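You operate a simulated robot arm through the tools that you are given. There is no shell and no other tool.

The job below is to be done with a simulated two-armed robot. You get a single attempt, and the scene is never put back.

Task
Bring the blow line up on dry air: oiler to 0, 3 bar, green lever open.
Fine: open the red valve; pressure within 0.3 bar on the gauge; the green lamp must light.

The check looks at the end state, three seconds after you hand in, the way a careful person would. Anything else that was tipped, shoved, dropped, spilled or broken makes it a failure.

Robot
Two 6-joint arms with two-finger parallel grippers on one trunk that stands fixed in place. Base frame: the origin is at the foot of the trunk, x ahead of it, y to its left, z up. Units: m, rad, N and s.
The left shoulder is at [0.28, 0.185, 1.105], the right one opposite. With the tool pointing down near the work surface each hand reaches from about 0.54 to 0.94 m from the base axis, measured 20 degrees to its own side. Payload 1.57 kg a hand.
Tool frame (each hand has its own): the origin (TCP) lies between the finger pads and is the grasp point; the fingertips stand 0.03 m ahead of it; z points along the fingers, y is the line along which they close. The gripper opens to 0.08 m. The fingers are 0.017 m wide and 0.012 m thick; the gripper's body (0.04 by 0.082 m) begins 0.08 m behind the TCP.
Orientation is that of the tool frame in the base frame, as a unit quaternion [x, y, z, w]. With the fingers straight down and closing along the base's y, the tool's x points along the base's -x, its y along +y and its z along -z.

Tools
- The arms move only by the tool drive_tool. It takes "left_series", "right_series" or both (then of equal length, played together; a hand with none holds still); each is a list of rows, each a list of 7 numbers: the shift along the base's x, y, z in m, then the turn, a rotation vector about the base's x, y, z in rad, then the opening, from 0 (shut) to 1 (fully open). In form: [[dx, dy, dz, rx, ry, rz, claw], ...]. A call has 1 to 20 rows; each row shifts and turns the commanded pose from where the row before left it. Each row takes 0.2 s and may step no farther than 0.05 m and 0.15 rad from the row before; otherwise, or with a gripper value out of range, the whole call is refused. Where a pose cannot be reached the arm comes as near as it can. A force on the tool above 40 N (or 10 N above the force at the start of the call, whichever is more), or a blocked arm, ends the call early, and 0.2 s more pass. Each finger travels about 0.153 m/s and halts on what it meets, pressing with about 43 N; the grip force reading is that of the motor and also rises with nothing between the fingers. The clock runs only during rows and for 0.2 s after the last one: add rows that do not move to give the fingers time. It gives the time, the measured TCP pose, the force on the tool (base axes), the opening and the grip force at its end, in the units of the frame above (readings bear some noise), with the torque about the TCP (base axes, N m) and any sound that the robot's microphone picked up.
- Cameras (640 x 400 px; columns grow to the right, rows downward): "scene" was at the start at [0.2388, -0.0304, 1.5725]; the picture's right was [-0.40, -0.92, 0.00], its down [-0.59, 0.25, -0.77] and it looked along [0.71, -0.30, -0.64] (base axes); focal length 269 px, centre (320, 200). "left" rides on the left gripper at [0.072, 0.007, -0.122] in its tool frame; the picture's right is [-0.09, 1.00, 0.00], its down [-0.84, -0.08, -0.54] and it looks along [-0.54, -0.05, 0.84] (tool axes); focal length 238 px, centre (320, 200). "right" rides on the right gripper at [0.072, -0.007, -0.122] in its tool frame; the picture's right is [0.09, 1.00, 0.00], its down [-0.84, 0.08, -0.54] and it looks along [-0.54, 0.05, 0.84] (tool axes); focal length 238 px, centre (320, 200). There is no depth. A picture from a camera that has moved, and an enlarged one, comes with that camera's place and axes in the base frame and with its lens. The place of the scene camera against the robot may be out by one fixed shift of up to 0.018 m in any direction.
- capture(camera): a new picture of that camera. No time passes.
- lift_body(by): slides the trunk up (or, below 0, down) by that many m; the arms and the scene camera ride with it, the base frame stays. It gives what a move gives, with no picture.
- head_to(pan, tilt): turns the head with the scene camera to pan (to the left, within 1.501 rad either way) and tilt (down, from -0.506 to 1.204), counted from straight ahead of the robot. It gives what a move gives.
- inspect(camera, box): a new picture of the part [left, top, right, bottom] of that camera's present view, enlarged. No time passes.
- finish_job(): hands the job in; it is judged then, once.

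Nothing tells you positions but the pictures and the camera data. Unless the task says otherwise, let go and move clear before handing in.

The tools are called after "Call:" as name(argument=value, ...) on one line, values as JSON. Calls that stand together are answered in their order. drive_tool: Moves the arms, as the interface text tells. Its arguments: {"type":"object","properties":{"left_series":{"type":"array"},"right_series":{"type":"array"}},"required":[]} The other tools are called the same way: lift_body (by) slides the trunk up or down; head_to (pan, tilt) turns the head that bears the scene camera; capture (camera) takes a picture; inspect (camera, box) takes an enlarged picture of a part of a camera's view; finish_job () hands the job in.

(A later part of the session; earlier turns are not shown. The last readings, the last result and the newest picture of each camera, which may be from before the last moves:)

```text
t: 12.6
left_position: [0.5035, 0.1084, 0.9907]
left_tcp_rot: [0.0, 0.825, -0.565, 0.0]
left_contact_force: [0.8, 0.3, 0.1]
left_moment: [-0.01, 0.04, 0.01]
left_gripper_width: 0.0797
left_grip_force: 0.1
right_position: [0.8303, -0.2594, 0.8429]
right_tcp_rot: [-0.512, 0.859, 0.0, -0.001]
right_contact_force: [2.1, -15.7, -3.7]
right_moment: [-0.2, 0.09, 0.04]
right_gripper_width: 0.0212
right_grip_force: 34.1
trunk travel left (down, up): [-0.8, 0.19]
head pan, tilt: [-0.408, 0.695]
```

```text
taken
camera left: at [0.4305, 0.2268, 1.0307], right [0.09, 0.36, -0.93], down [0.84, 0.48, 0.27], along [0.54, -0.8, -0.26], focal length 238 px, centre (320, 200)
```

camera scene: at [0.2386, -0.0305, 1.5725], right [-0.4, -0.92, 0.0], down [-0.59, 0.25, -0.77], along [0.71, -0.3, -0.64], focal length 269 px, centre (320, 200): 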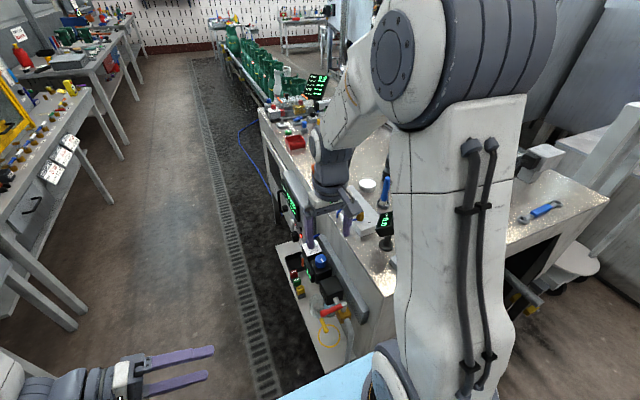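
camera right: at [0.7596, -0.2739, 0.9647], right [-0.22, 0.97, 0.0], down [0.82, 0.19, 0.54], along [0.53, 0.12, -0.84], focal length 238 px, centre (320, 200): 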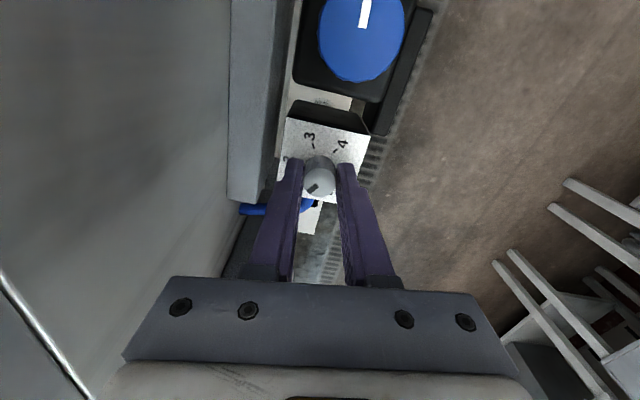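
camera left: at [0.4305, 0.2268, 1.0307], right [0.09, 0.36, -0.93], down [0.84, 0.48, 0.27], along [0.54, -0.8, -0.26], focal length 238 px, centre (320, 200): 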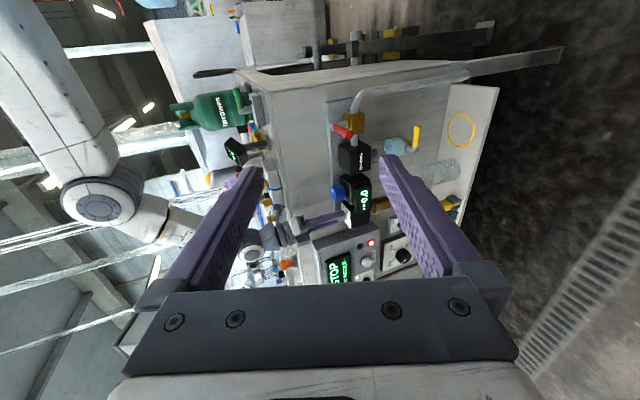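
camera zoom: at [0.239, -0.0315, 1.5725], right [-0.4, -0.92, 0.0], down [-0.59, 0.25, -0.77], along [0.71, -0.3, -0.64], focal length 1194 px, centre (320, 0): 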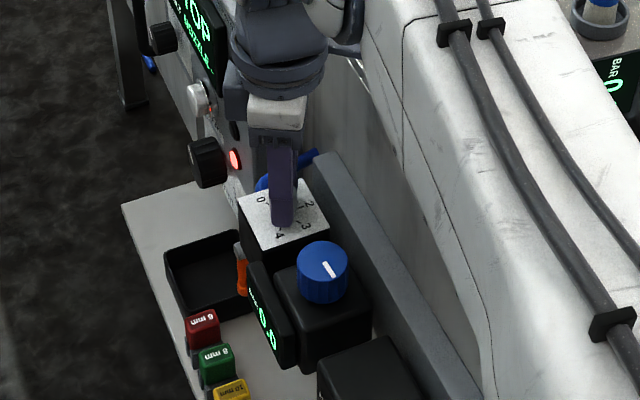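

It now reads about 0.2 and needs roughly 14° more. I'll turn slowly while watching force and torque.

Call:
drive_tool(right_series=[[0, -0.001, 0, 0, 0, 0.08, 0], [0, 0, 0, 0, 0, 0.08, 0], [0, 0, 0, 0, 0, 0.08, 0]])

Call:
inspect(camera="right", box=[260, 100, 380, 220])

Call:
inspect(camera="left", box=[310, 170, 390, 250])

```text
t: 13.4
left_position: [0.5053, 0.1086, 0.9904]
left_tcp_rot: [0.0, 0.825, -0.565, 0.0]
left_contact_force: [0.6, 0.1, 0.3]
left_moment: [-0.01, 0.0, 0.01]
left_gripper_width: 0.08
left_grip_force: 0.1
right_position: [0.8291, -0.2581, 0.8425]
right_tcp_rot: [-0.611, 0.792, 0.0, 0.001]
right_contact_force: [6.2, -13.7, -2.0]
right_moment: [-0.58, 0.14, -0.23]
right_gripper_width: 0.0212
right_grip_force: 34.1
trunk travel left (down, up): [-0.8, 0.19]
head pan, tilt: [-0.408, 0.695]
```

```text
3.33 times, centred on (320, 160) of right
camera zoom: at [0.8186, -0.33, 0.9646], right [-0.99, 0.16, 0.0], down [0.14, 0.83, 0.54], along [0.09, 0.53, -0.84], focal length 794 px, centre (320, 333)
```

zoom: 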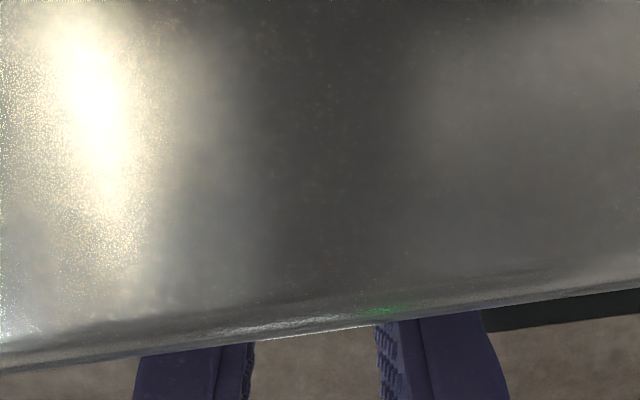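

```text
5.00 times, centred on (350, 210) of left
camera zoom: at [0.4306, 0.227, 1.0305], right [0.09, 0.36, -0.93], down [0.84, 0.48, 0.27], along [0.54, -0.8, -0.26], focal length 1192 px, centre (170, 150)
```

zoom: 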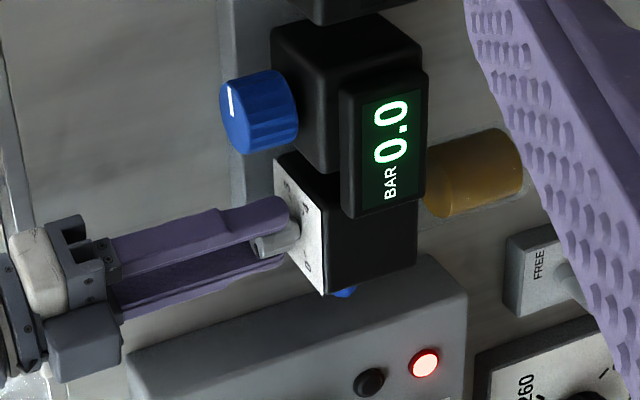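

The wrist has turned 135° in total and the torque is starting to build, so the dial should be at about 0. I'll open, lift straight up and read it.

Call:
drive_tool(right_series=[[0, 0, 0, 0, 0, 0, 0.3], [0, 0, 0, 0, 0, 0, 0.5], [0, 0, 0.02, 0, 0, 0, 0.5], [0, 0, 0.04, 0, 0, -0.12, 0.5], [0, 0, 0.04, 0, 0, -0.15, 0.5], [0, 0, 0.02, 0, 0, -0.15, 0.5], [-0.01, 0, 0.0, 0, 0, -0.15, 0.5], [-0.01, 0, 0.0, 0, 0, -0.15, 0.5], [-0.01, 0, 0.0, 0, 0, -0.15, 0.5], [-0.01, 0, 0.0, 0, 0, -0.15, 0.5], [-0.01, 0, 0.0, 0, 0, -0.15, 0.5], [-0.01, 0, 0.0, 0, 0, -0.15, 0.5]])

Call:
capture(camera="right")

Call:
inspect(camera="scene", box=[290, 220, 350, 290])

```text
t: 16.0
left_position: [0.5049, 0.1099, 0.9928]
left_tcp_rot: [0.0, 0.825, -0.565, 0.001]
left_contact_force: [0.5, -0.4, 0.4]
left_moment: [-0.02, 0.02, 0.01]
left_gripper_width: 0.0802
left_grip_force: 0.0
right_position: [0.7685, -0.2588, 0.9627]
right_tcp_rot: [0.005, 1.0, -0.001, 0.0]
right_contact_force: [0.5, 0.0, 0.0]
right_moment: [0.01, -0.02, -0.01]
right_gripper_width: 0.0401
right_grip_force: 0.0
trunk travel left (down, up): [-0.8, 0.19]
head pan, tilt: [-0.408, 0.695]
```

```text
taken
camera right: at [0.6971, -0.2649, 1.0849], right [-0.08, 1.0, 0.0], down [0.84, 0.07, 0.54], along [0.54, 0.04, -0.84], focal length 238 px, centre (320, 200)
```

right: 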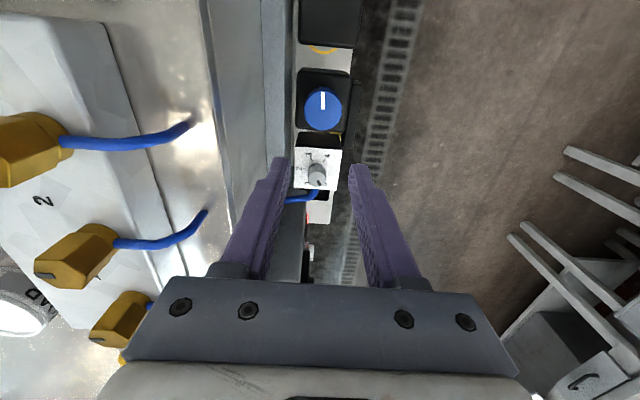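

```text
5.71 times, centred on (320, 255) of scene
camera zoom: at [0.2389, -0.0307, 1.5725], right [-0.4, -0.92, 0.0], down [-0.59, 0.25, -0.77], along [0.71, -0.3, -0.64], focal length 1535 px, centre (320, -114)
```

zoom: 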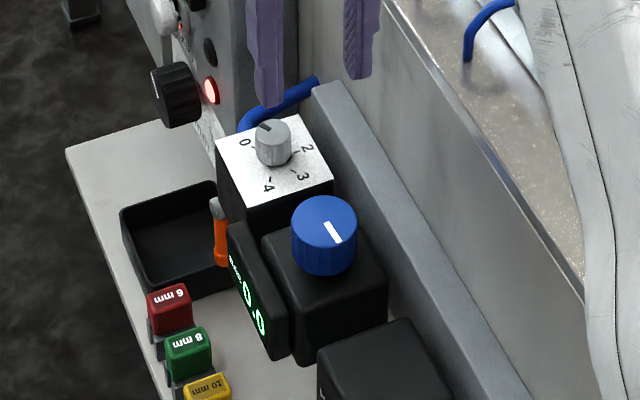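

Call:
inspect(camera="right", box=[285, 140, 349, 204])

Call:
inspect(camera="scene", box=[305, 235, 325, 250])

Call:
inspect(camera="right", box=[285, 60, 365, 140])

```text
6.25 times, centred on (317, 172) of right
camera zoom: at [0.6971, -0.2649, 1.0849], right [-0.08, 1.0, 0.0], down [0.84, 0.07, 0.54], along [0.54, 0.04, -0.84], focal length 1490 px, centre (339, 375)
```

zoom: 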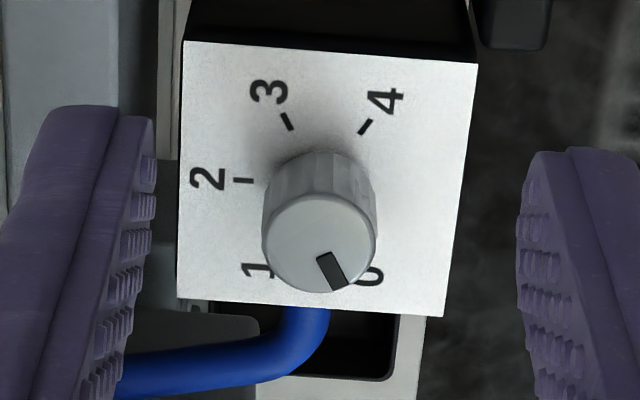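

```text
16.00 times, centred on (315, 242) of scene
camera zoom: at [0.2389, -0.0307, 1.5725], right [-0.4, -0.92, 0.0], down [-0.59, 0.25, -0.77], along [0.71, -0.3, -0.64], focal length 4299 px, centre (400, -480)
```

zoom: 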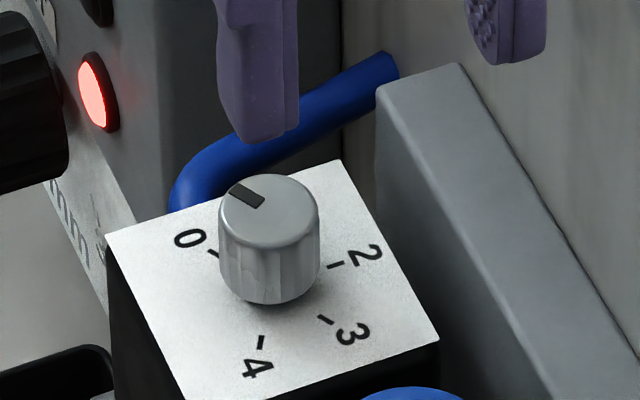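

```text
5.00 times, centred on (325, 100) of right
camera zoom: at [0.6971, -0.2649, 1.0849], right [-0.08, 1.0, 0.0], down [0.84, 0.07, 0.54], along [0.54, 0.04, -0.84], focal length 1192 px, centre (295, 700)
```

zoom: 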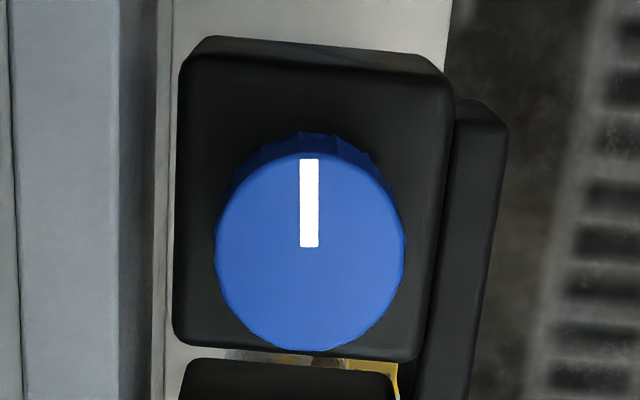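

The oiler pointer now sits on the 0 mark. The red valve's axle is near (0.58, −0.257) with its handle pointing +y to about y −0.185 at z ≈ 0.83. I'll hover the right hand over that handle with the fingers set to close along x.

Call:
drive_tool(right_series=[[-0.0157, 0.005, 0.01, 0, 0, -0.13, 0.5], [-0.0157, 0.005, 0, 0, 0, -0.13, 0.5], [-0.0157, 0.005, 0, 0, 0, -0.13, 0.5], [-0.0157, 0.005, 0, 0, 0, -0.13, 0.5], [-0.0157, 0.005, 0, 0, 0, -0.13, 0.5], [-0.0157, 0.005, 0, 0, 0, -0.13, 0.5], [-0.0157, 0.005, 0, 0, 0, -0.13, 0.6], [-0.0157, 0.005, 0, 0, 0, -0.13, 0.6], [-0.0157, 0.005, 0, 0, 0, -0.13, 0.6], [-0.0157, 0.005, 0, 0, 0, -0.13, 0.6], [-0.0157, 0.005, 0, 0, 0, -0.13, 0.6], [-0.0157, 0.005, 0, 0, 0, -0.13, 0.6], [0, 0, 0, 0, 0, 0, 0.6]])

Call:
capture(camera="right")

Call:
capture(camera="scene")

Call:
capture(camera="left")

```text
t: 18.8
left_position: [0.5041, 0.1093, 0.9925]
left_tcp_rot: [-0.001, 0.825, -0.565, 0.0]
left_contact_force: [-0.5, 0.0, 0.0]
left_moment: [-0.02, -0.02, -0.01]
left_gripper_width: 0.0797
left_grip_force: 0.0
right_position: [0.5821, -0.1978, 0.9762]
right_tcp_rot: [0.706, 0.709, 0.0, 0.0]
right_contact_force: [-1.0, -0.2, -0.4]
right_moment: [0.0, 0.02, -0.03]
right_gripper_width: 0.0481
right_grip_force: 0.0
trunk travel left (down, up): [-0.8, 0.19]
head pan, tilt: [-0.408, 0.695]
```

```text
taken
camera right: at [0.5761, -0.1255, 1.0969], right [1.0, 0.09, 0.0], down [0.08, -0.84, 0.54], along [0.05, -0.54, -0.84], focal length 238 px, centre (320, 200)
```

right: 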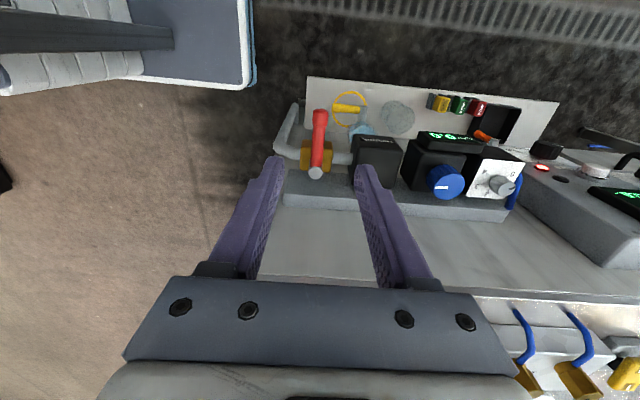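

```text
taken
camera scene: at [0.2387, -0.0306, 1.5725], right [-0.4, -0.92, 0.0], down [-0.59, 0.25, -0.77], along [0.71, -0.3, -0.64], focal length 269 px, centre (320, 200)
```

scene: 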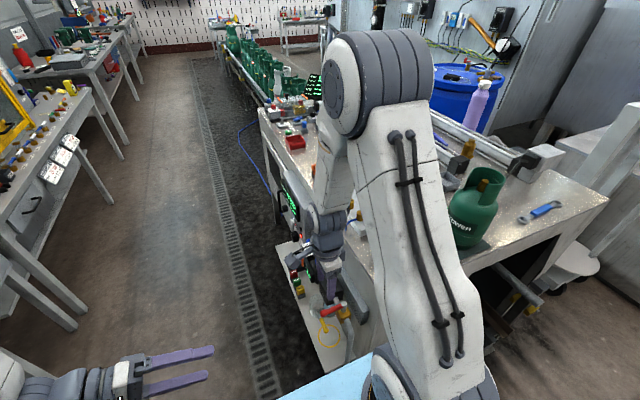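

```text
taken
camera left: at [0.4303, 0.2274, 1.0305], right [0.09, 0.36, -0.93], down [0.84, 0.48, 0.27], along [0.54, -0.8, -0.26], focal length 238 px, centre (320, 200)
```

left: 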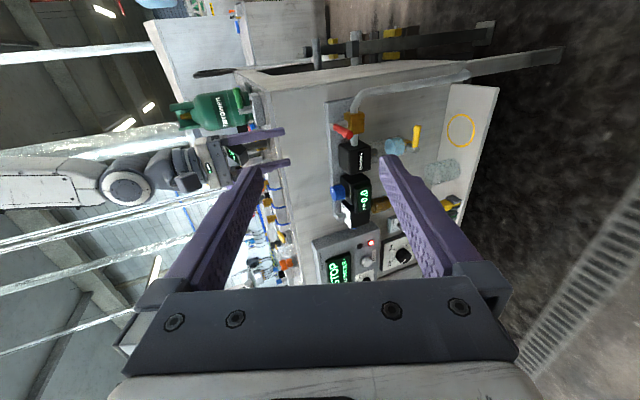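

The handle is in view between the fingers. Zooming for alignment.

Call:
inspect(camera="right", box=[270, 90, 370, 190])

Call:
inspect(camera="left", box=[310, 90, 390, 170])

```text
4.00 times, centred on (320, 140) of right
camera zoom: at [0.5761, -0.1255, 1.0969], right [1.0, 0.09, 0.0], down [0.08, -0.84, 0.54], along [0.05, -0.54, -0.84], focal length 953 px, centre (320, 440)
```

zoom: 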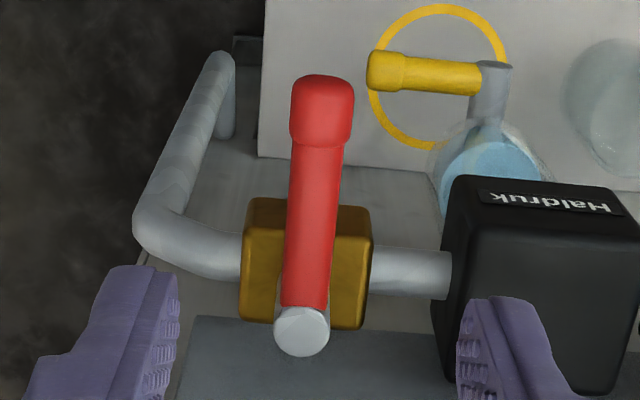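

```text
5.00 times, centred on (350, 130) of left
camera zoom: at [0.4303, 0.2274, 1.0305], right [0.09, 0.36, -0.93], down [0.84, 0.48, 0.27], along [0.54, -0.8, -0.26], focal length 1192 px, centre (170, 550)
```

zoom: 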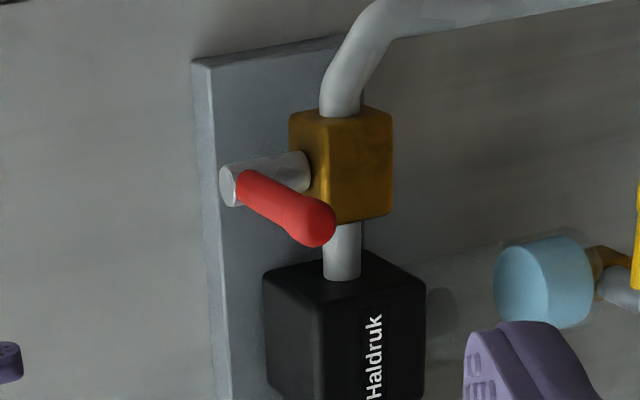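

The handle axis is at x ≈ 0.583, z ≈ 0.825, with the thick end at y −0.18 to −0.20. I'll lower the open fingers around the thick end at y ≈ −0.195.

Call:
drive_tool(right_series=[[0.001, 0.002, -0.03, 0, 0, 0, 0.6], [0, 0, -0.04, 0, 0, 0, 0.6], [0, 0, -0.04, 0, 0, 0, 0.6], [0, 0, -0.035, 0, 0, 0, 0.6], [0, 0, 0, 0, 0, 0, 0.6]])

Call:
inspect(camera="right", box=[240, 110, 400, 230])

Call:
inspect(camera="left", box=[270, 90, 390, 190])

```text
t: 20.0
left_position: [0.5031, 0.1098, 0.9924]
left_tcp_rot: [0.0, 0.825, -0.565, 0.0]
left_contact_force: [0.5, 0.5, -0.2]
left_moment: [-0.04, -0.01, -0.01]
left_gripper_width: 0.08
left_grip_force: 0.0
right_position: [0.5847, -0.1949, 0.8258]
right_tcp_rot: [0.706, 0.708, 0.001, 0.0]
right_contact_force: [-0.5, -0.7, 0.2]
right_moment: [-0.01, 0.02, 0.0]
right_gripper_width: 0.0479
right_grip_force: 0.1
trunk travel left (down, up): [-0.8, 0.19]
head pan, tilt: [-0.408, 0.695]
```

```text
3.33 times, centred on (320, 170) of right
camera zoom: at [0.5784, -0.123, 0.9478], right [1.0, 0.1, 0.0], down [0.08, -0.84, 0.54], along [0.05, -0.54, -0.84], focal length 794 px, centre (320, 300)
```

zoom: 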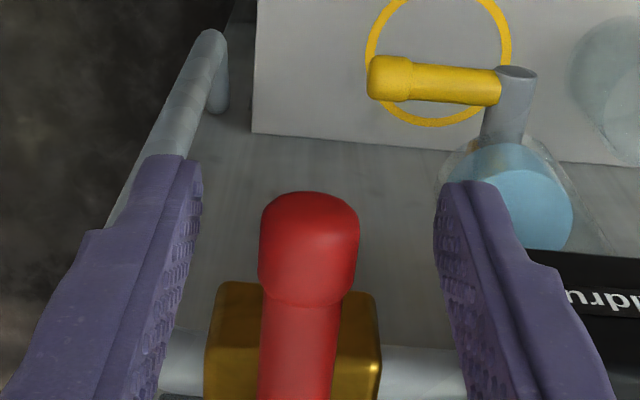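

```text
4.00 times, centred on (330, 140) of left
camera zoom: at [0.4305, 0.2273, 1.0305], right [0.09, 0.36, -0.93], down [0.84, 0.48, 0.27], along [0.54, -0.8, -0.26], focal length 953 px, centre (280, 440)
```

zoom: 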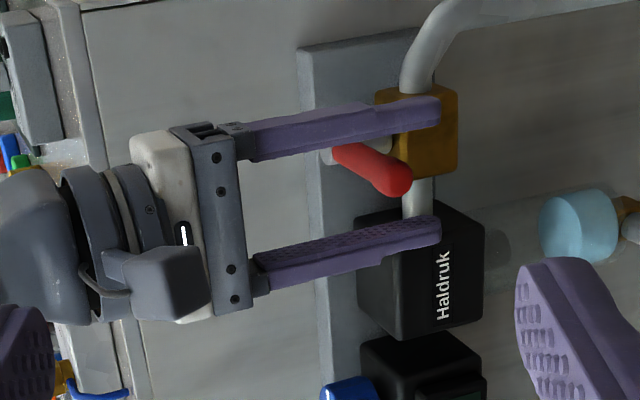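

The handle sits between the fingers. I'll narrow them to a loose cage and test gently toward +x, watching the force.

Call:
drive_tool(right_series=[[-0.002, 0, 0, 0, 0, 0, 0.4], [0, 0, 0, 0, 0, 0, 0.28], [0, 0, 0, 0, 0, 0, 0.28], [0.006, -0.0003, 0, 0, 0, -0.1, 0.28], [0.006, -0.001, 0, 0, 0, -0.1, 0.28]])

Call:
inspect(camera="right", box=[240, 110, 400, 230])

Call:
inspect(camera="left", box=[270, 90, 390, 190])

```text
t: 21.2
left_position: [0.5025, 0.1105, 0.993]
left_tcp_rot: [0.0, 0.825, -0.565, 0.0]
left_contact_force: [0.0, -0.3, -0.5]
left_moment: [-0.01, -0.05, 0.0]
left_gripper_width: 0.0801
left_grip_force: 0.1
right_position: [0.5928, -0.1973, 0.8279]
right_tcp_rot: [0.773, 0.634, 0.0, 0.0]
right_contact_force: [-0.6, 1.4, -0.6]
right_moment: [0.03, -0.01, 0.01]
right_gripper_width: 0.023
right_grip_force: 0.6
trunk travel left (down, up): [-0.8, 0.19]
head pan, tilt: [-0.408, 0.695]
```

```text
3.33 times, centred on (320, 170) of right
camera zoom: at [0.6012, -0.1254, 0.9486], right [0.99, -0.1, 0.0], down [-0.09, -0.84, 0.54], along [-0.06, -0.54, -0.84], focal length 794 px, centre (320, 300)
```

zoom: 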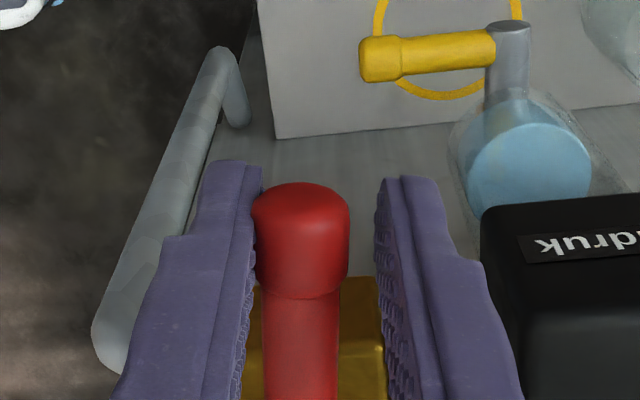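

```text
4.00 times, centred on (330, 140) of left
camera zoom: at [0.4303, 0.2274, 1.0305], right [0.09, 0.36, -0.93], down [0.84, 0.48, 0.27], along [0.54, -0.8, -0.26], focal length 953 px, centre (280, 440)
```

zoom: 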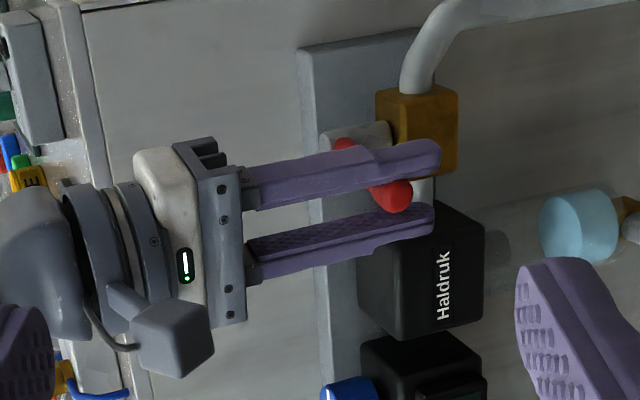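

The trailing finger is against the handle with almost no force. I'll push on farther along the arc toward +x.

Call:
drive_tool(right_series=[[0.006, -0.0015, 0, 0, 0, -0.1, 0.28], [0.006, -0.002, 0, 0, 0, -0.1, 0.28], [0.0058, -0.0025, 0, 0, 0, -0.1, 0.28], [0.0055, -0.003, 0, 0, 0, -0.1, 0.28]])

Call:
inspect(camera="right", box=[240, 110, 400, 230])

Call:
inspect(camera="left", box=[270, 90, 390, 190])

Call:
inspect(camera="scene", box=[290, 230, 370, 330])

```text
t: 22.2
left_position: [0.5033, 0.1103, 0.9918]
left_tcp_rot: [0.0, 0.825, -0.565, 0.0]
left_contact_force: [0.2, 0.4, 0.3]
left_moment: [0.03, 0.0, -0.01]
left_gripper_width: 0.08
left_grip_force: 0.1
right_position: [0.6162, -0.2071, 0.827]
right_tcp_rot: [0.884, 0.468, -0.001, 0.0]
right_contact_force: [-0.9, 0.0, -0.5]
right_moment: [0.01, 0.0, 0.01]
right_gripper_width: 0.0227
right_grip_force: 0.2
trunk travel left (down, up): [-0.8, 0.19]
head pan, tilt: [-0.408, 0.695]
```

```text
3.33 times, centred on (320, 170) of right
camera zoom: at [0.6517, -0.1438, 0.9485], right [0.87, -0.48, 0.0], down [-0.41, -0.74, 0.54], along [-0.26, -0.47, -0.84], focal length 794 px, centre (320, 300)
```

zoom: 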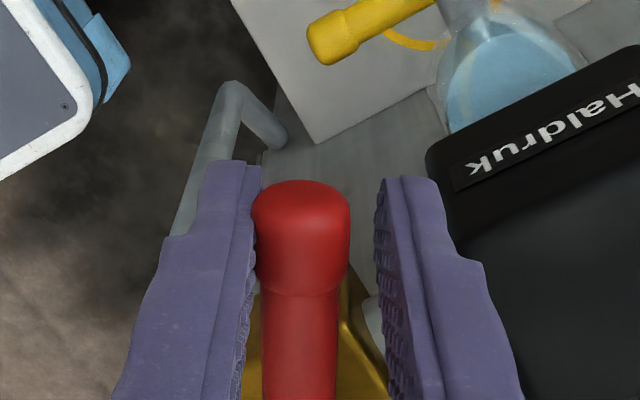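

```text
4.00 times, centred on (330, 140) of left
camera zoom: at [0.4303, 0.2274, 1.0305], right [0.09, 0.36, -0.93], down [0.84, 0.48, 0.27], along [0.54, -0.8, -0.26], focal length 953 px, centre (280, 440)
```

zoom: 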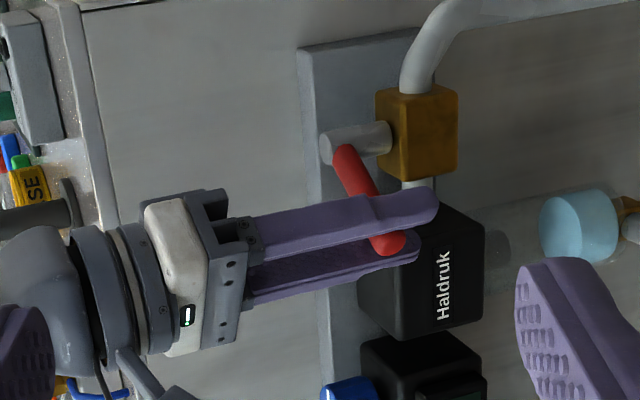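

```text
4.00 times, centred on (330, 280) of scene
camera zoom: at [0.2388, -0.0306, 1.5725], right [-0.4, -0.92, 0.0], down [-0.59, 0.25, -0.77], along [0.71, -0.3, -0.64], focal length 1075 px, centre (280, -120)
```

zoom: 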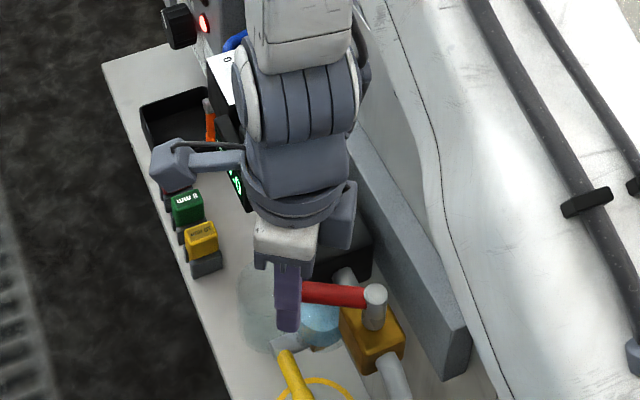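

The valve is turning toward +x as it should. Filter top is at about z 0.80, so I'll raise the hand 16 mm, narrow the cage and carry on along the arc.

Call:
drive_tool(right_series=[[0, 0, 0.016, 0, 0, 0, 0.25], [0.0049, -0.0037, 0, 0, 0, -0.1, 0.24], [0.0045, -0.0042, 0, 0, 0, -0.1, 0.24], [0.0041, -0.0046, 0, 0, 0, -0.1, 0.24], [0.0035, -0.005, 0, 0, 0, -0.1, 0.24], [0.0031, -0.0054, 0, 0, 0, -0.1, 0.24]])

Call:
inspect(camera="right", box=[240, 110, 400, 230])

Call:
inspect(camera="left", box=[290, 90, 410, 220])

```text
t: 23.6
left_position: [0.5033, 0.1082, 0.9923]
left_tcp_rot: [0.001, 0.825, -0.565, 0.0]
left_contact_force: [0.0, 0.0, -0.4]
left_moment: [-0.02, -0.02, 0.0]
left_gripper_width: 0.0802
left_grip_force: 0.1
right_position: [0.6345, -0.2312, 0.8438]
right_tcp_rot: [0.972, 0.234, 0.0, 0.0]
right_contact_force: [-0.4, 0.6, -0.6]
right_moment: [0.05, 0.0, 0.01]
right_gripper_width: 0.0197
right_grip_force: 0.1
trunk travel left (down, up): [-0.8, 0.19]
head pan, tilt: [-0.408, 0.695]
```

```text
3.33 times, centred on (320, 170) of right
camera zoom: at [0.6964, -0.1915, 0.9655], right [0.54, -0.84, 0.0], down [-0.71, -0.45, 0.54], along [-0.46, -0.29, -0.84], focal length 794 px, centre (320, 300)
```

zoom: 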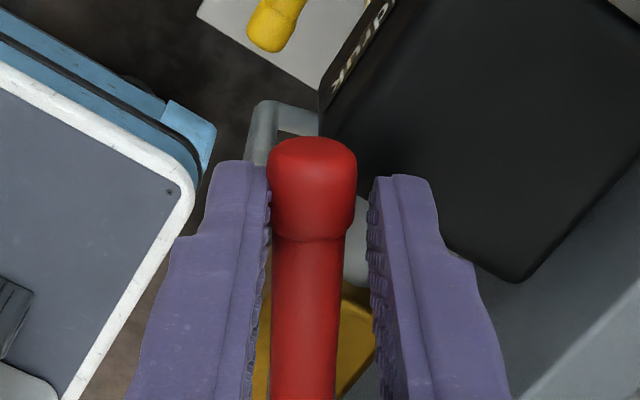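

```text
3.08 times, centred on (350, 155) of left
camera zoom: at [0.4303, 0.2274, 1.0305], right [0.09, 0.36, -0.93], down [0.84, 0.48, 0.27], along [0.54, -0.8, -0.26], focal length 733 px, centre (228, 338)
```

zoom: 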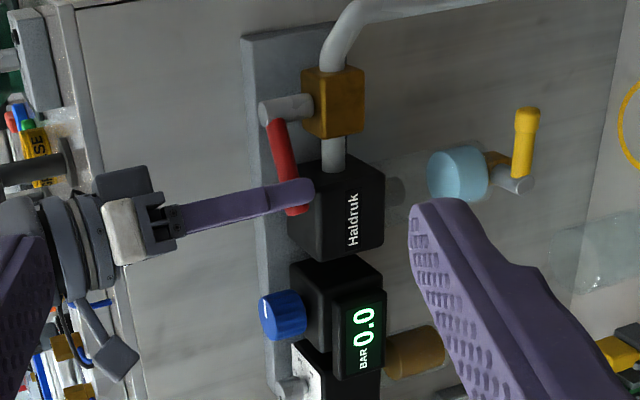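

The valve is about 60° open and the gauge still reads 0.0. Finishing the quarter turn.

Call:
drive_tool(right_series=[[0.0025, -0.0056, 0, 0, 0, -0.1, 0.24], [0.002, -0.0058, 0, 0, 0, -0.1, 0.24], [0.0013, -0.006, 0, 0, 0, -0.1, 0.24], [0.0007, -0.0061, 0, 0, 0, -0.1, 0.24], [0.0002, -0.0062, 0, 0, 0, -0.1, 0.24]])

Call:
inspect(camera="right", box=[240, 110, 400, 230])

Call:
inspect(camera="left", box=[290, 90, 410, 220])

```text
t: 24.8
left_position: [0.5033, 0.1093, 0.9929]
left_tcp_rot: [0.0, 0.825, -0.565, 0.0]
left_contact_force: [-1.1, 1.3, -0.7]
left_moment: [0.02, 0.04, 0.02]
left_gripper_width: 0.08
left_grip_force: 0.1
right_position: [0.6425, -0.2595, 0.8444]
right_tcp_rot: [1.0, -0.013, -0.001, 0.0]
right_contact_force: [0.6, 0.6, -0.6]
right_moment: [0.04, 0.02, -0.02]
right_gripper_width: 0.0196
right_grip_force: 0.3
trunk travel left (down, up): [-0.8, 0.19]
head pan, tilt: [-0.408, 0.695]
```

```text
3.33 times, centred on (320, 170) of right
camera zoom: at [0.7153, -0.2551, 0.966], right [0.07, -1.0, 0.0], down [-0.84, -0.05, 0.54], along [-0.54, -0.04, -0.84], focal length 794 px, centre (320, 300)
```

zoom: 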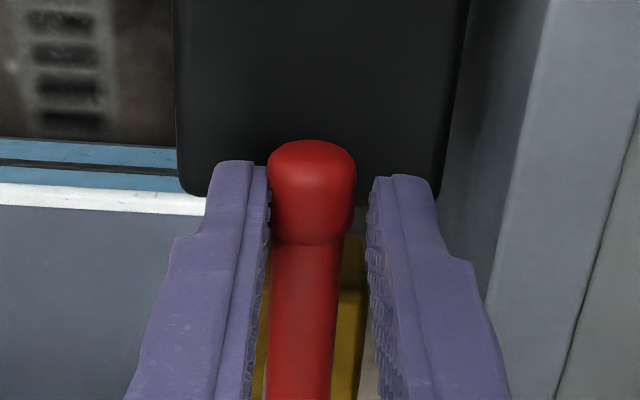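

```text
3.08 times, centred on (350, 155) of left
camera zoom: at [0.4304, 0.2274, 1.0305], right [0.09, 0.36, -0.93], down [0.84, 0.48, 0.27], along [0.54, -0.8, -0.26], focal length 733 px, centre (228, 338)
```

zoom: 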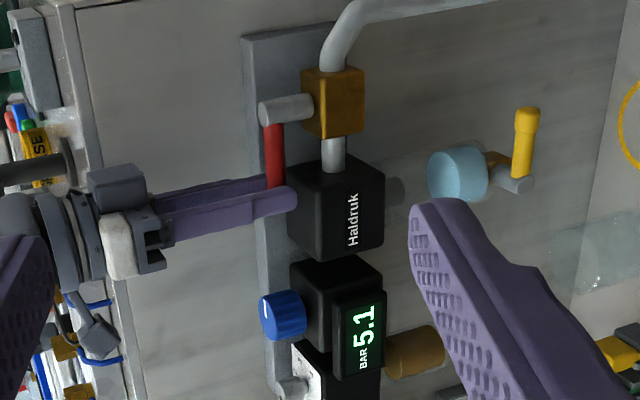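

The gauge on the air unit now reads 5.1 bar, so the red valve is open and the regulator is set too high. I'll lift straight off the handle and look.

Call:
drive_tool(right_series=[[0, 0, 0.03, 0, 0, 0, 0.24], [0, 0, 0.04, 0, 0, 0, 0.24], [0, 0, 0.04, 0, 0, 0, 0.24], [0, 0.01, 0.01, 0, 0, 0, 0.5]])

Call:
capture(camera="right")

Call:
inspect(camera="left", box=[290, 90, 410, 220])

Call:
inspect(camera="scene", box=[290, 230, 370, 330])

```text
t: 25.8
left_position: [0.5043, 0.109, 0.9933]
left_tcp_rot: [0.0, 0.825, -0.565, 0.0]
left_contact_force: [0.4, -0.1, -0.2]
left_moment: [0.01, 0.01, 0.02]
left_gripper_width: 0.08
left_grip_force: 0.1
right_position: [0.6409, -0.2492, 0.9653]
right_tcp_rot: [1.0, -0.013, 0.001, 0.001]
right_contact_force: [-0.3, 0.7, 0.4]
right_moment: [0.03, -0.03, 0.03]
right_gripper_width: 0.04
right_grip_force: 0.1
trunk travel left (down, up): [-0.8, 0.19]
head pan, tilt: [-0.408, 0.695]
```

```text
taken
camera right: at [0.7136, -0.2436, 1.0872], right [0.07, -1.0, 0.0], down [-0.84, -0.06, 0.54], along [-0.54, -0.04, -0.84], focal length 238 px, centre (320, 200)
```

right: 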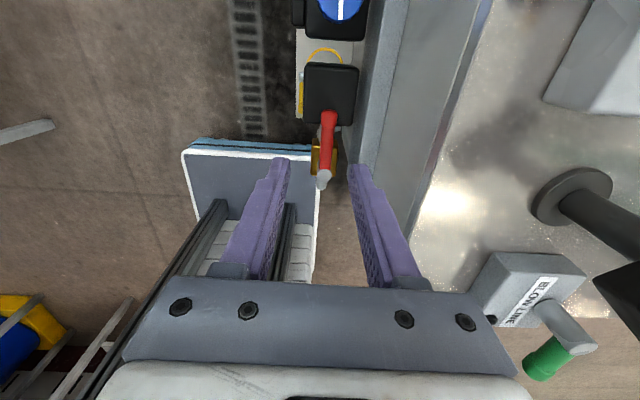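

```text
3.08 times, centred on (350, 155) of left
camera zoom: at [0.4302, 0.2273, 1.0306], right [0.09, 0.36, -0.93], down [0.84, 0.48, 0.27], along [0.54, -0.8, -0.26], focal length 733 px, centre (228, 338)
```

zoom: 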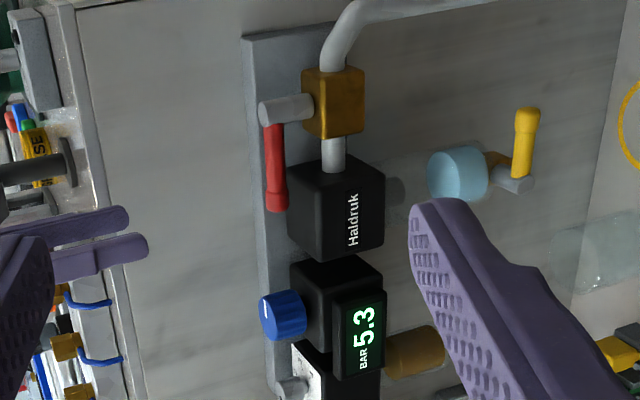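

```text
4.00 times, centred on (330, 280) of scene
camera zoom: at [0.2386, -0.0307, 1.5725], right [-0.4, -0.92, 0.0], down [-0.59, 0.25, -0.77], along [0.71, -0.3, -0.64], focal length 1075 px, centre (280, -120)
```

zoom: 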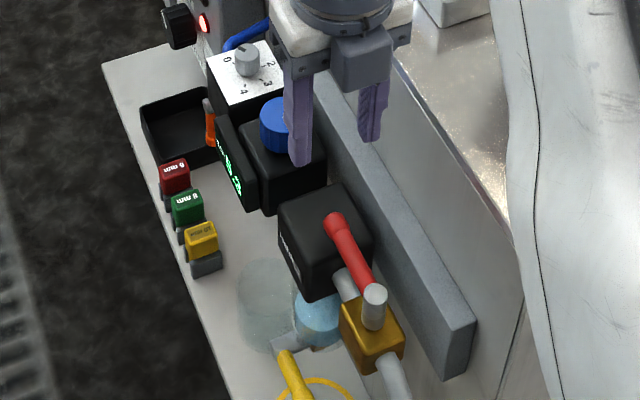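

The handle lies exactly along the pipe and the gauge has settled at 5.3 bar. Next, over to the blue knob at about (0.751, −0.2575), turned so I can rotate it about 60° counter-clockwise without the fingers touching the rail.

Call:
drive_tool(right_series=[[0.0138, -0.001, 0, 0, 0, 0.134, 0.65], [0.0138, -0.001, 0, 0, 0, 0.134, 0.65], [0.0138, -0.001, 0, 0, 0, 0.134, 0.65], [0.0138, -0.001, 0, 0, 0, 0.134, 0.65], [0.0138, -0.001, 0, 0, 0, 0.134, 0.65], [0.0138, -0.001, 0, 0, 0, 0.134, 0.65], [0.0138, -0.001, 0, 0, 0, 0.134, 0.65], [0.0138, -0.001, 0, 0, 0, 0.134, 0.65], [0, 0, -0.03, 0, 0, 0, 0.65], [0, 0, 0, 0, 0, 0, 0.65]])

Call:
inspect(camera="right", box=[240, 70, 400, 190])

Call:
inspect(camera="left", box=[290, 110, 410, 240])

```text
t: 28.0
left_position: [0.5037, 0.109, 0.9927]
left_tcp_rot: [0.0, 0.825, -0.565, 0.0]
left_contact_force: [-0.2, 0.1, 0.2]
left_moment: [-0.03, 0.0, 0.0]
left_gripper_width: 0.0798
left_grip_force: 0.0
right_position: [0.7504, -0.2585, 0.9347]
right_tcp_rot: [0.866, 0.501, 0.0, 0.0]
right_contact_force: [0.4, -0.1, -0.8]
right_moment: [0.01, 0.01, 0.0]
right_gripper_width: 0.0521
right_grip_force: 0.1
trunk travel left (down, up): [-0.8, 0.19]
head pan, tilt: [-0.408, 0.695]
```

```text
3.33 times, centred on (320, 130) of right
camera zoom: at [0.7819, -0.1931, 1.056], right [0.91, -0.42, 0.0], down [-0.35, -0.76, 0.54], along [-0.23, -0.49, -0.84], focal length 794 px, centre (320, 433)
```

zoom: 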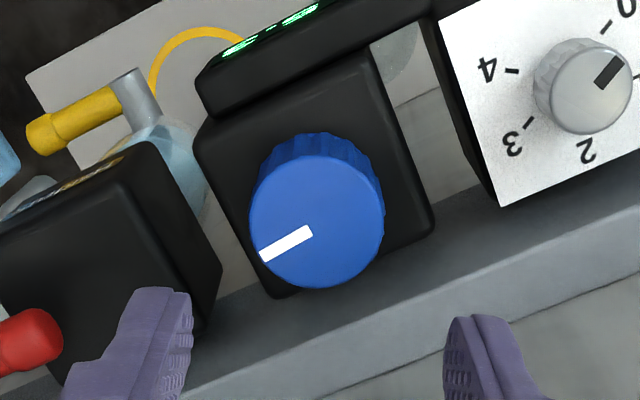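

```text
3.08 times, centred on (350, 175) of left
camera zoom: at [0.4305, 0.2273, 1.0305], right [0.09, 0.36, -0.93], down [0.84, 0.48, 0.27], along [0.54, -0.8, -0.26], focal length 733 px, centre (228, 277)
```

zoom: 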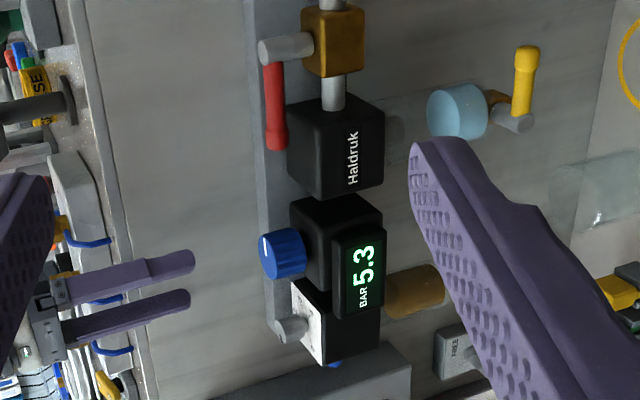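

The knob is centred to within about 1.5 mm. The rail top is at about z 0.817, so I'll stop with the fingertips at that height: descend to TCP z ≈ 0.846, then close.

Call:
drive_tool(right_series=[[-0.0013, 0.0006, -0.03, 0, 0, 0, 0.65], [0, 0, -0.03, 0, 0, 0, 0.65], [0, 0, -0.028, 0, 0, 0, 0.65], [0, 0, 0, 0, 0, 0, 0.65]])

Call:
inspect(camera="right", box=[240, 100, 400, 220])

Call:
inspect(camera="left", box=[310, 150, 410, 240])

```text
t: 29.0
left_position: [0.504, 0.1092, 0.9912]
left_tcp_rot: [0.0, 0.825, -0.565, 0.001]
left_contact_force: [0.7, 0.2, 0.5]
left_moment: [-0.01, -0.01, 0.0]
left_gripper_width: 0.0802
left_grip_force: 0.0
right_position: [0.7465, -0.2581, 0.8469]
right_tcp_rot: [0.866, 0.5, 0.0, 0.0]
right_contact_force: [-0.1, 0.5, -0.6]
right_moment: [0.0, 0.0, 0.05]
right_gripper_width: 0.0518
right_grip_force: 0.0
trunk travel left (down, up): [-0.8, 0.19]
head pan, tilt: [-0.408, 0.695]
```

```text
3.33 times, centred on (320, 160) of right
camera zoom: at [0.7782, -0.1922, 0.9696], right [0.91, -0.42, 0.0], down [-0.35, -0.76, 0.54], along [-0.23, -0.49, -0.84], focal length 794 px, centre (320, 333)
```

zoom: 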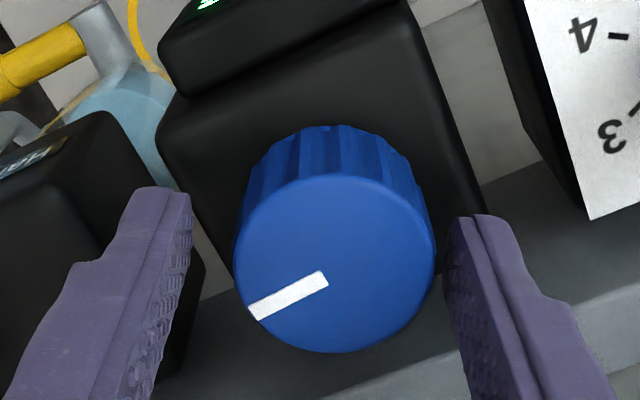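

```text
4.44 times, centred on (360, 195) of left
camera zoom: at [0.4305, 0.2273, 1.0305], right [0.09, 0.36, -0.93], down [0.84, 0.48, 0.27], along [0.54, -0.8, -0.26], focal length 1059 px, centre (142, 222)
```

zoom: 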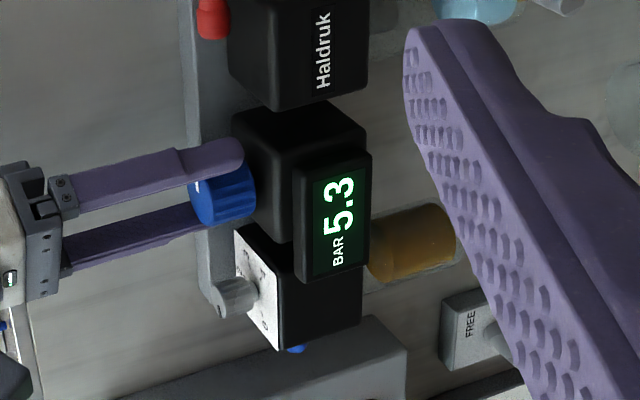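

Good fit; a 2 mm shift will centre it. Then I close on the blue knob and turn counter-clockwise a little to see which way the pressure goes.

Call:
drive_tool(right_series=[[0.0018, -0.0008, 0, 0, 0, 0, 0.55], [0, 0, 0, 0, 0, 0, 0.4], [0, 0, 0, 0, 0, 0, 0.2], [0, 0, 0, 0, 0, 0, 0.2], [0, 0, 0, 0, 0, 0.08, 0.2], [0, 0, 0, 0, 0, 0.08, 0.2], [0, 0, 0, 0, 0, 0.08, 0.2]])

Call:
inspect(camera="right", box=[240, 100, 400, 220])

Call:
inspect(camera="left", box=[310, 150, 410, 240])

```text
t: 30.6
left_position: [0.5034, 0.1104, 0.9926]
left_tcp_rot: [0.0, 0.825, -0.565, 0.0]
left_contact_force: [0.7, 0.3, 0.4]
left_moment: [-0.02, -0.01, -0.01]
left_gripper_width: 0.0801
left_grip_force: 0.1
right_position: [0.7507, -0.2585, 0.848]
right_tcp_rot: [0.8, 0.601, -0.001, -0.002]
right_contact_force: [-11.8, 2.1, 14.5]
right_moment: [0.35, 0.01, 0.03]
right_gripper_width: 0.0377
right_grip_force: 43.9
trunk travel left (down, up): [-0.8, 0.19]
head pan, tilt: [-0.408, 0.695]
```

```text
3.33 times, centred on (320, 160) of right
camera zoom: at [0.7649, -0.1872, 0.9696], right [0.98, -0.19, 0.0], down [-0.16, -0.83, 0.54], along [-0.1, -0.53, -0.84], focal length 794 px, centre (320, 333)
```

zoom: 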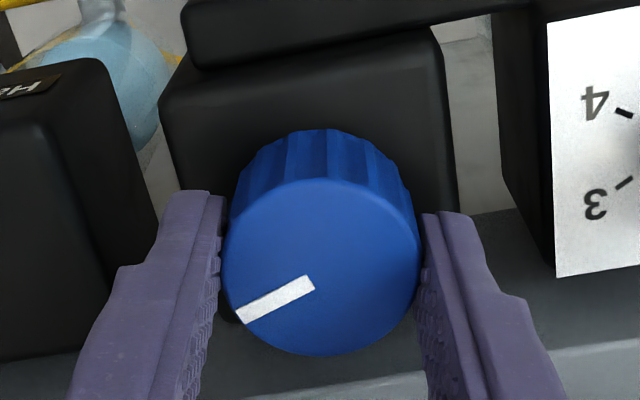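

```text
4.44 times, centred on (360, 195) of left
camera zoom: at [0.4296, 0.2276, 1.031], right [0.09, 0.36, -0.93], down [0.84, 0.48, 0.27], along [0.54, -0.8, -0.26], focal length 1059 px, centre (142, 222)
```

zoom: 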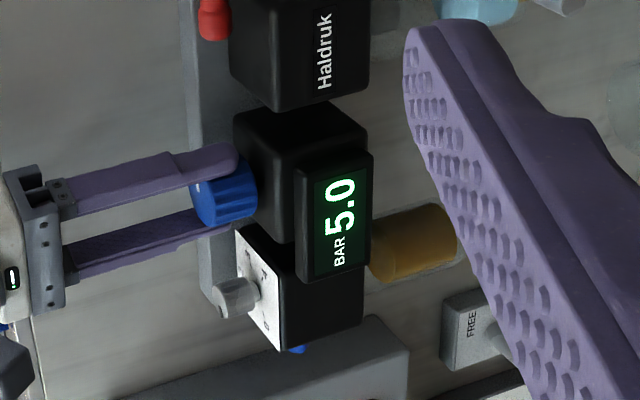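

The pressure dropped to 5.0 with counter-clockwise rotation, so that's the right way. I'll hold briefly to let the gauge settle.

Call:
drive_tool(right_series=[[0, 0, 0.001, 0, 0, 0, 0.2], [0, 0, 0, 0, 0, 0, 0.2], [0, 0, 0, 0, 0, 0, 0.2], [0, 0, 0, 0, 0, 0, 0.2], [0, 0, 0, 0, 0, 0, 0.2]])

Call:
inspect(camera="left", box=[310, 150, 410, 240])

```text
t: 31.8
left_position: [0.5028, 0.1093, 0.9939]
left_tcp_rot: [0.0, 0.825, -0.565, 0.0]
left_contact_force: [-0.1, -0.4, 0.0]
left_moment: [0.0, 0.0, 0.01]
left_gripper_width: 0.0798
left_grip_force: 0.0
right_position: [0.7498, -0.2587, 0.8478]
right_tcp_rot: [0.8, 0.6, -0.001, -0.001]
right_contact_force: [-17.0, 2.1, -0.9]
right_moment: [-0.2, -0.37, 0.0]
right_gripper_width: 0.0374
right_grip_force: 44.0
trunk travel left (down, up): [-0.8, 0.19]
head pan, tilt: [-0.408, 0.695]
```

```text
4.44 times, centred on (360, 195) of left
camera zoom: at [0.4299, 0.2274, 1.0306], right [0.09, 0.36, -0.93], down [0.84, 0.48, 0.27], along [0.54, -0.8, -0.26], focal length 1059 px, centre (142, 222)
```

zoom: 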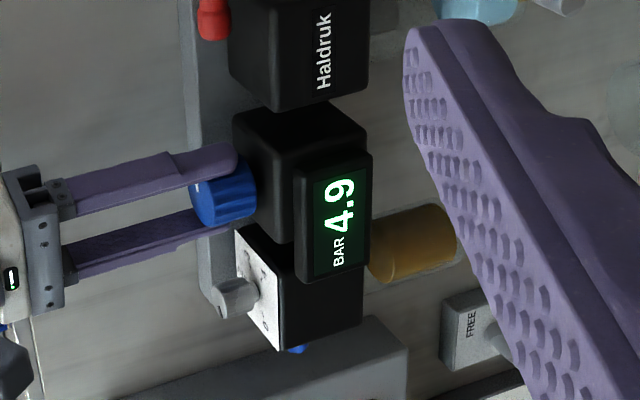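

It settled at 4.9 after about 14°, so roughly 34° per bar; about 64° more is needed. I'll turn most of that and re-check.

Call:
drive_tool(right_series=[[-0.001, 0, 0, 0, 0, 0.09, 0.2], [0, 0, 0, 0, 0, 0.09, 0.2], [0, 0, 0, 0, 0, 0.09, 0.2], [0, 0, 0, 0, 0, 0.09, 0.2], [0, 0, 0, 0, 0, 0.09, 0.2], [0, 0, 0, 0, 0, 0.09, 0.2], [0, 0, 0, 0, 0, 0.09, 0.2], [0, 0, 0, 0, 0, 0.09, 0.2], [0, 0, 0, 0, 0, 0.09, 0.2], [0, 0, 0, 0, 0, 0.09, 0.2], [0, 0, 0, 0, 0, 0, 0.2], [0, 0, 0, 0, 0, 0, 0.2], [0, 0, 0, 0, 0, 0, 0.2], [0, 0, 0, 0, 0, 0, 0.2]])

Call:
inspect(camera="left", box=[310, 150, 410, 240])

Call:
inspect(camera="right", box=[240, 100, 400, 220])

```text
t: 34.8
left_position: [0.5035, 0.1099, 0.9925]
left_tcp_rot: [0.0, 0.825, -0.565, 0.0]
left_contact_force: [0.3, -0.6, 0.2]
left_moment: [-0.01, -0.03, -0.02]
left_gripper_width: 0.08
left_grip_force: 0.1
right_position: [0.751, -0.2583, 0.847]
right_tcp_rot: [0.459, 0.888, 0.0, -0.002]
right_contact_force: [-19.2, -4.2, 2.7]
right_moment: [0.15, -0.1, 0.02]
right_gripper_width: 0.0372
right_grip_force: 43.3
trunk travel left (down, up): [-0.8, 0.19]
head pan, tilt: [-0.408, 0.695]
```

```text
4.44 times, centred on (360, 195) of left
camera zoom: at [0.4297, 0.2272, 1.0308], right [0.09, 0.36, -0.93], down [0.84, 0.48, 0.27], along [0.54, -0.8, -0.26], focal length 1059 px, centre (142, 222)
```

zoom: 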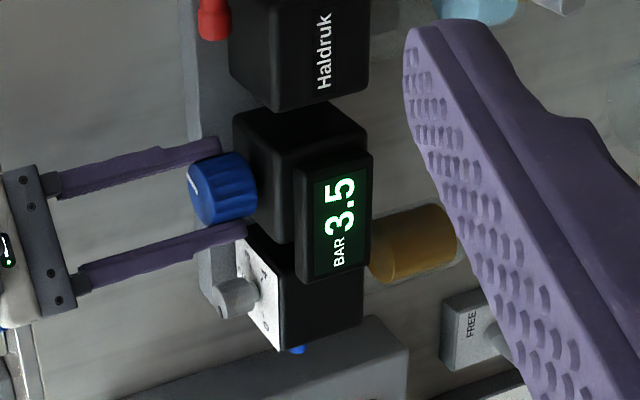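

```text
3.33 times, centred on (320, 160) of right
camera zoom: at [0.7049, -0.2034, 0.9698], right [0.76, 0.65, 0.0], down [0.55, -0.64, 0.54], along [0.35, -0.41, -0.84], focal length 794 px, centre (320, 333)
```

zoom: 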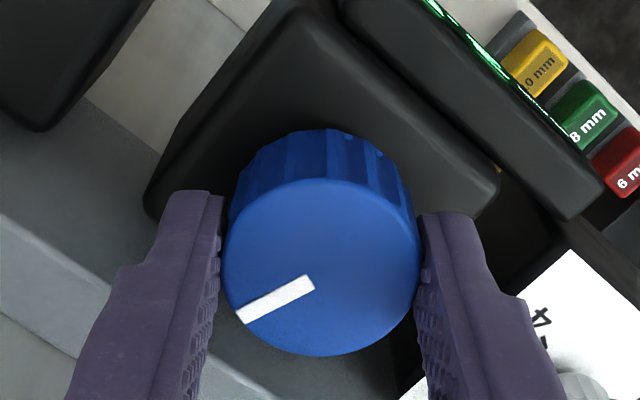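

Now 3.5 bar after 65° in total, about 36° per bar. I'll turn another 0.3 rad or so.

Call:
drive_tool(right_series=[[-0.001, 0, 0, 0, 0, 0.08, 0.2], [0, 0, 0, 0, 0, 0.08, 0.2], [0, 0, 0, 0, 0, 0.08, 0.2], [0, 0, 0, 0, 0, 0.07, 0.2], [0, 0, 0, 0, 0, 0, 0.2], [0, 0, 0, 0, 0, 0, 0.2], [0, 0, 0, 0, 0, 0, 0.2], [0, 0, 0, 0, 0, 0, 0.2], [0, 0, 0, 0, 0, 0, 0.2]])

Call:
inspect(camera="left", box=[310, 150, 410, 240])

```text
t: 36.8
left_position: [0.5032, 0.1095, 0.9916]
left_tcp_rot: [0.0, 0.825, -0.565, 0.0]
left_contact_force: [1.0, -1.0, 0.1]
left_moment: [0.0, 0.0, 0.01]
left_gripper_width: 0.08
left_grip_force: 0.1
right_position: [0.7497, -0.259, 0.848]
right_tcp_rot: [0.317, 0.948, 0.0, 0.0]
right_contact_force: [-3.3, -2.1, -2.5]
right_moment: [-0.69, 0.04, -0.02]
right_gripper_width: 0.0376
right_grip_force: 43.6
trunk travel left (down, up): [-0.8, 0.19]
head pan, tilt: [-0.408, 0.695]
```

```text
4.44 times, centred on (360, 195) of left
camera zoom: at [0.4303, 0.2273, 1.0305], right [0.09, 0.36, -0.93], down [0.84, 0.48, 0.27], along [0.54, -0.8, -0.26], focal length 1059 px, centre (142, 222)
```

zoom: 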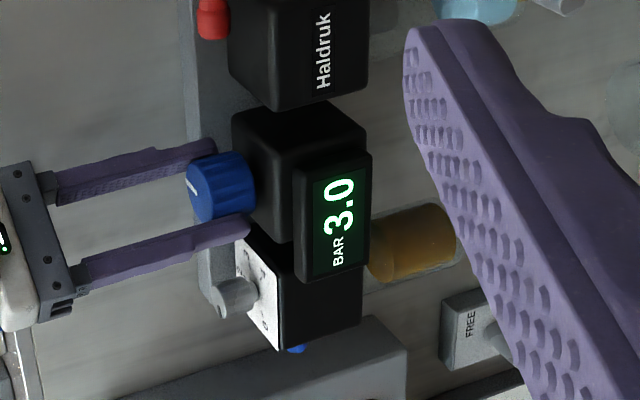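

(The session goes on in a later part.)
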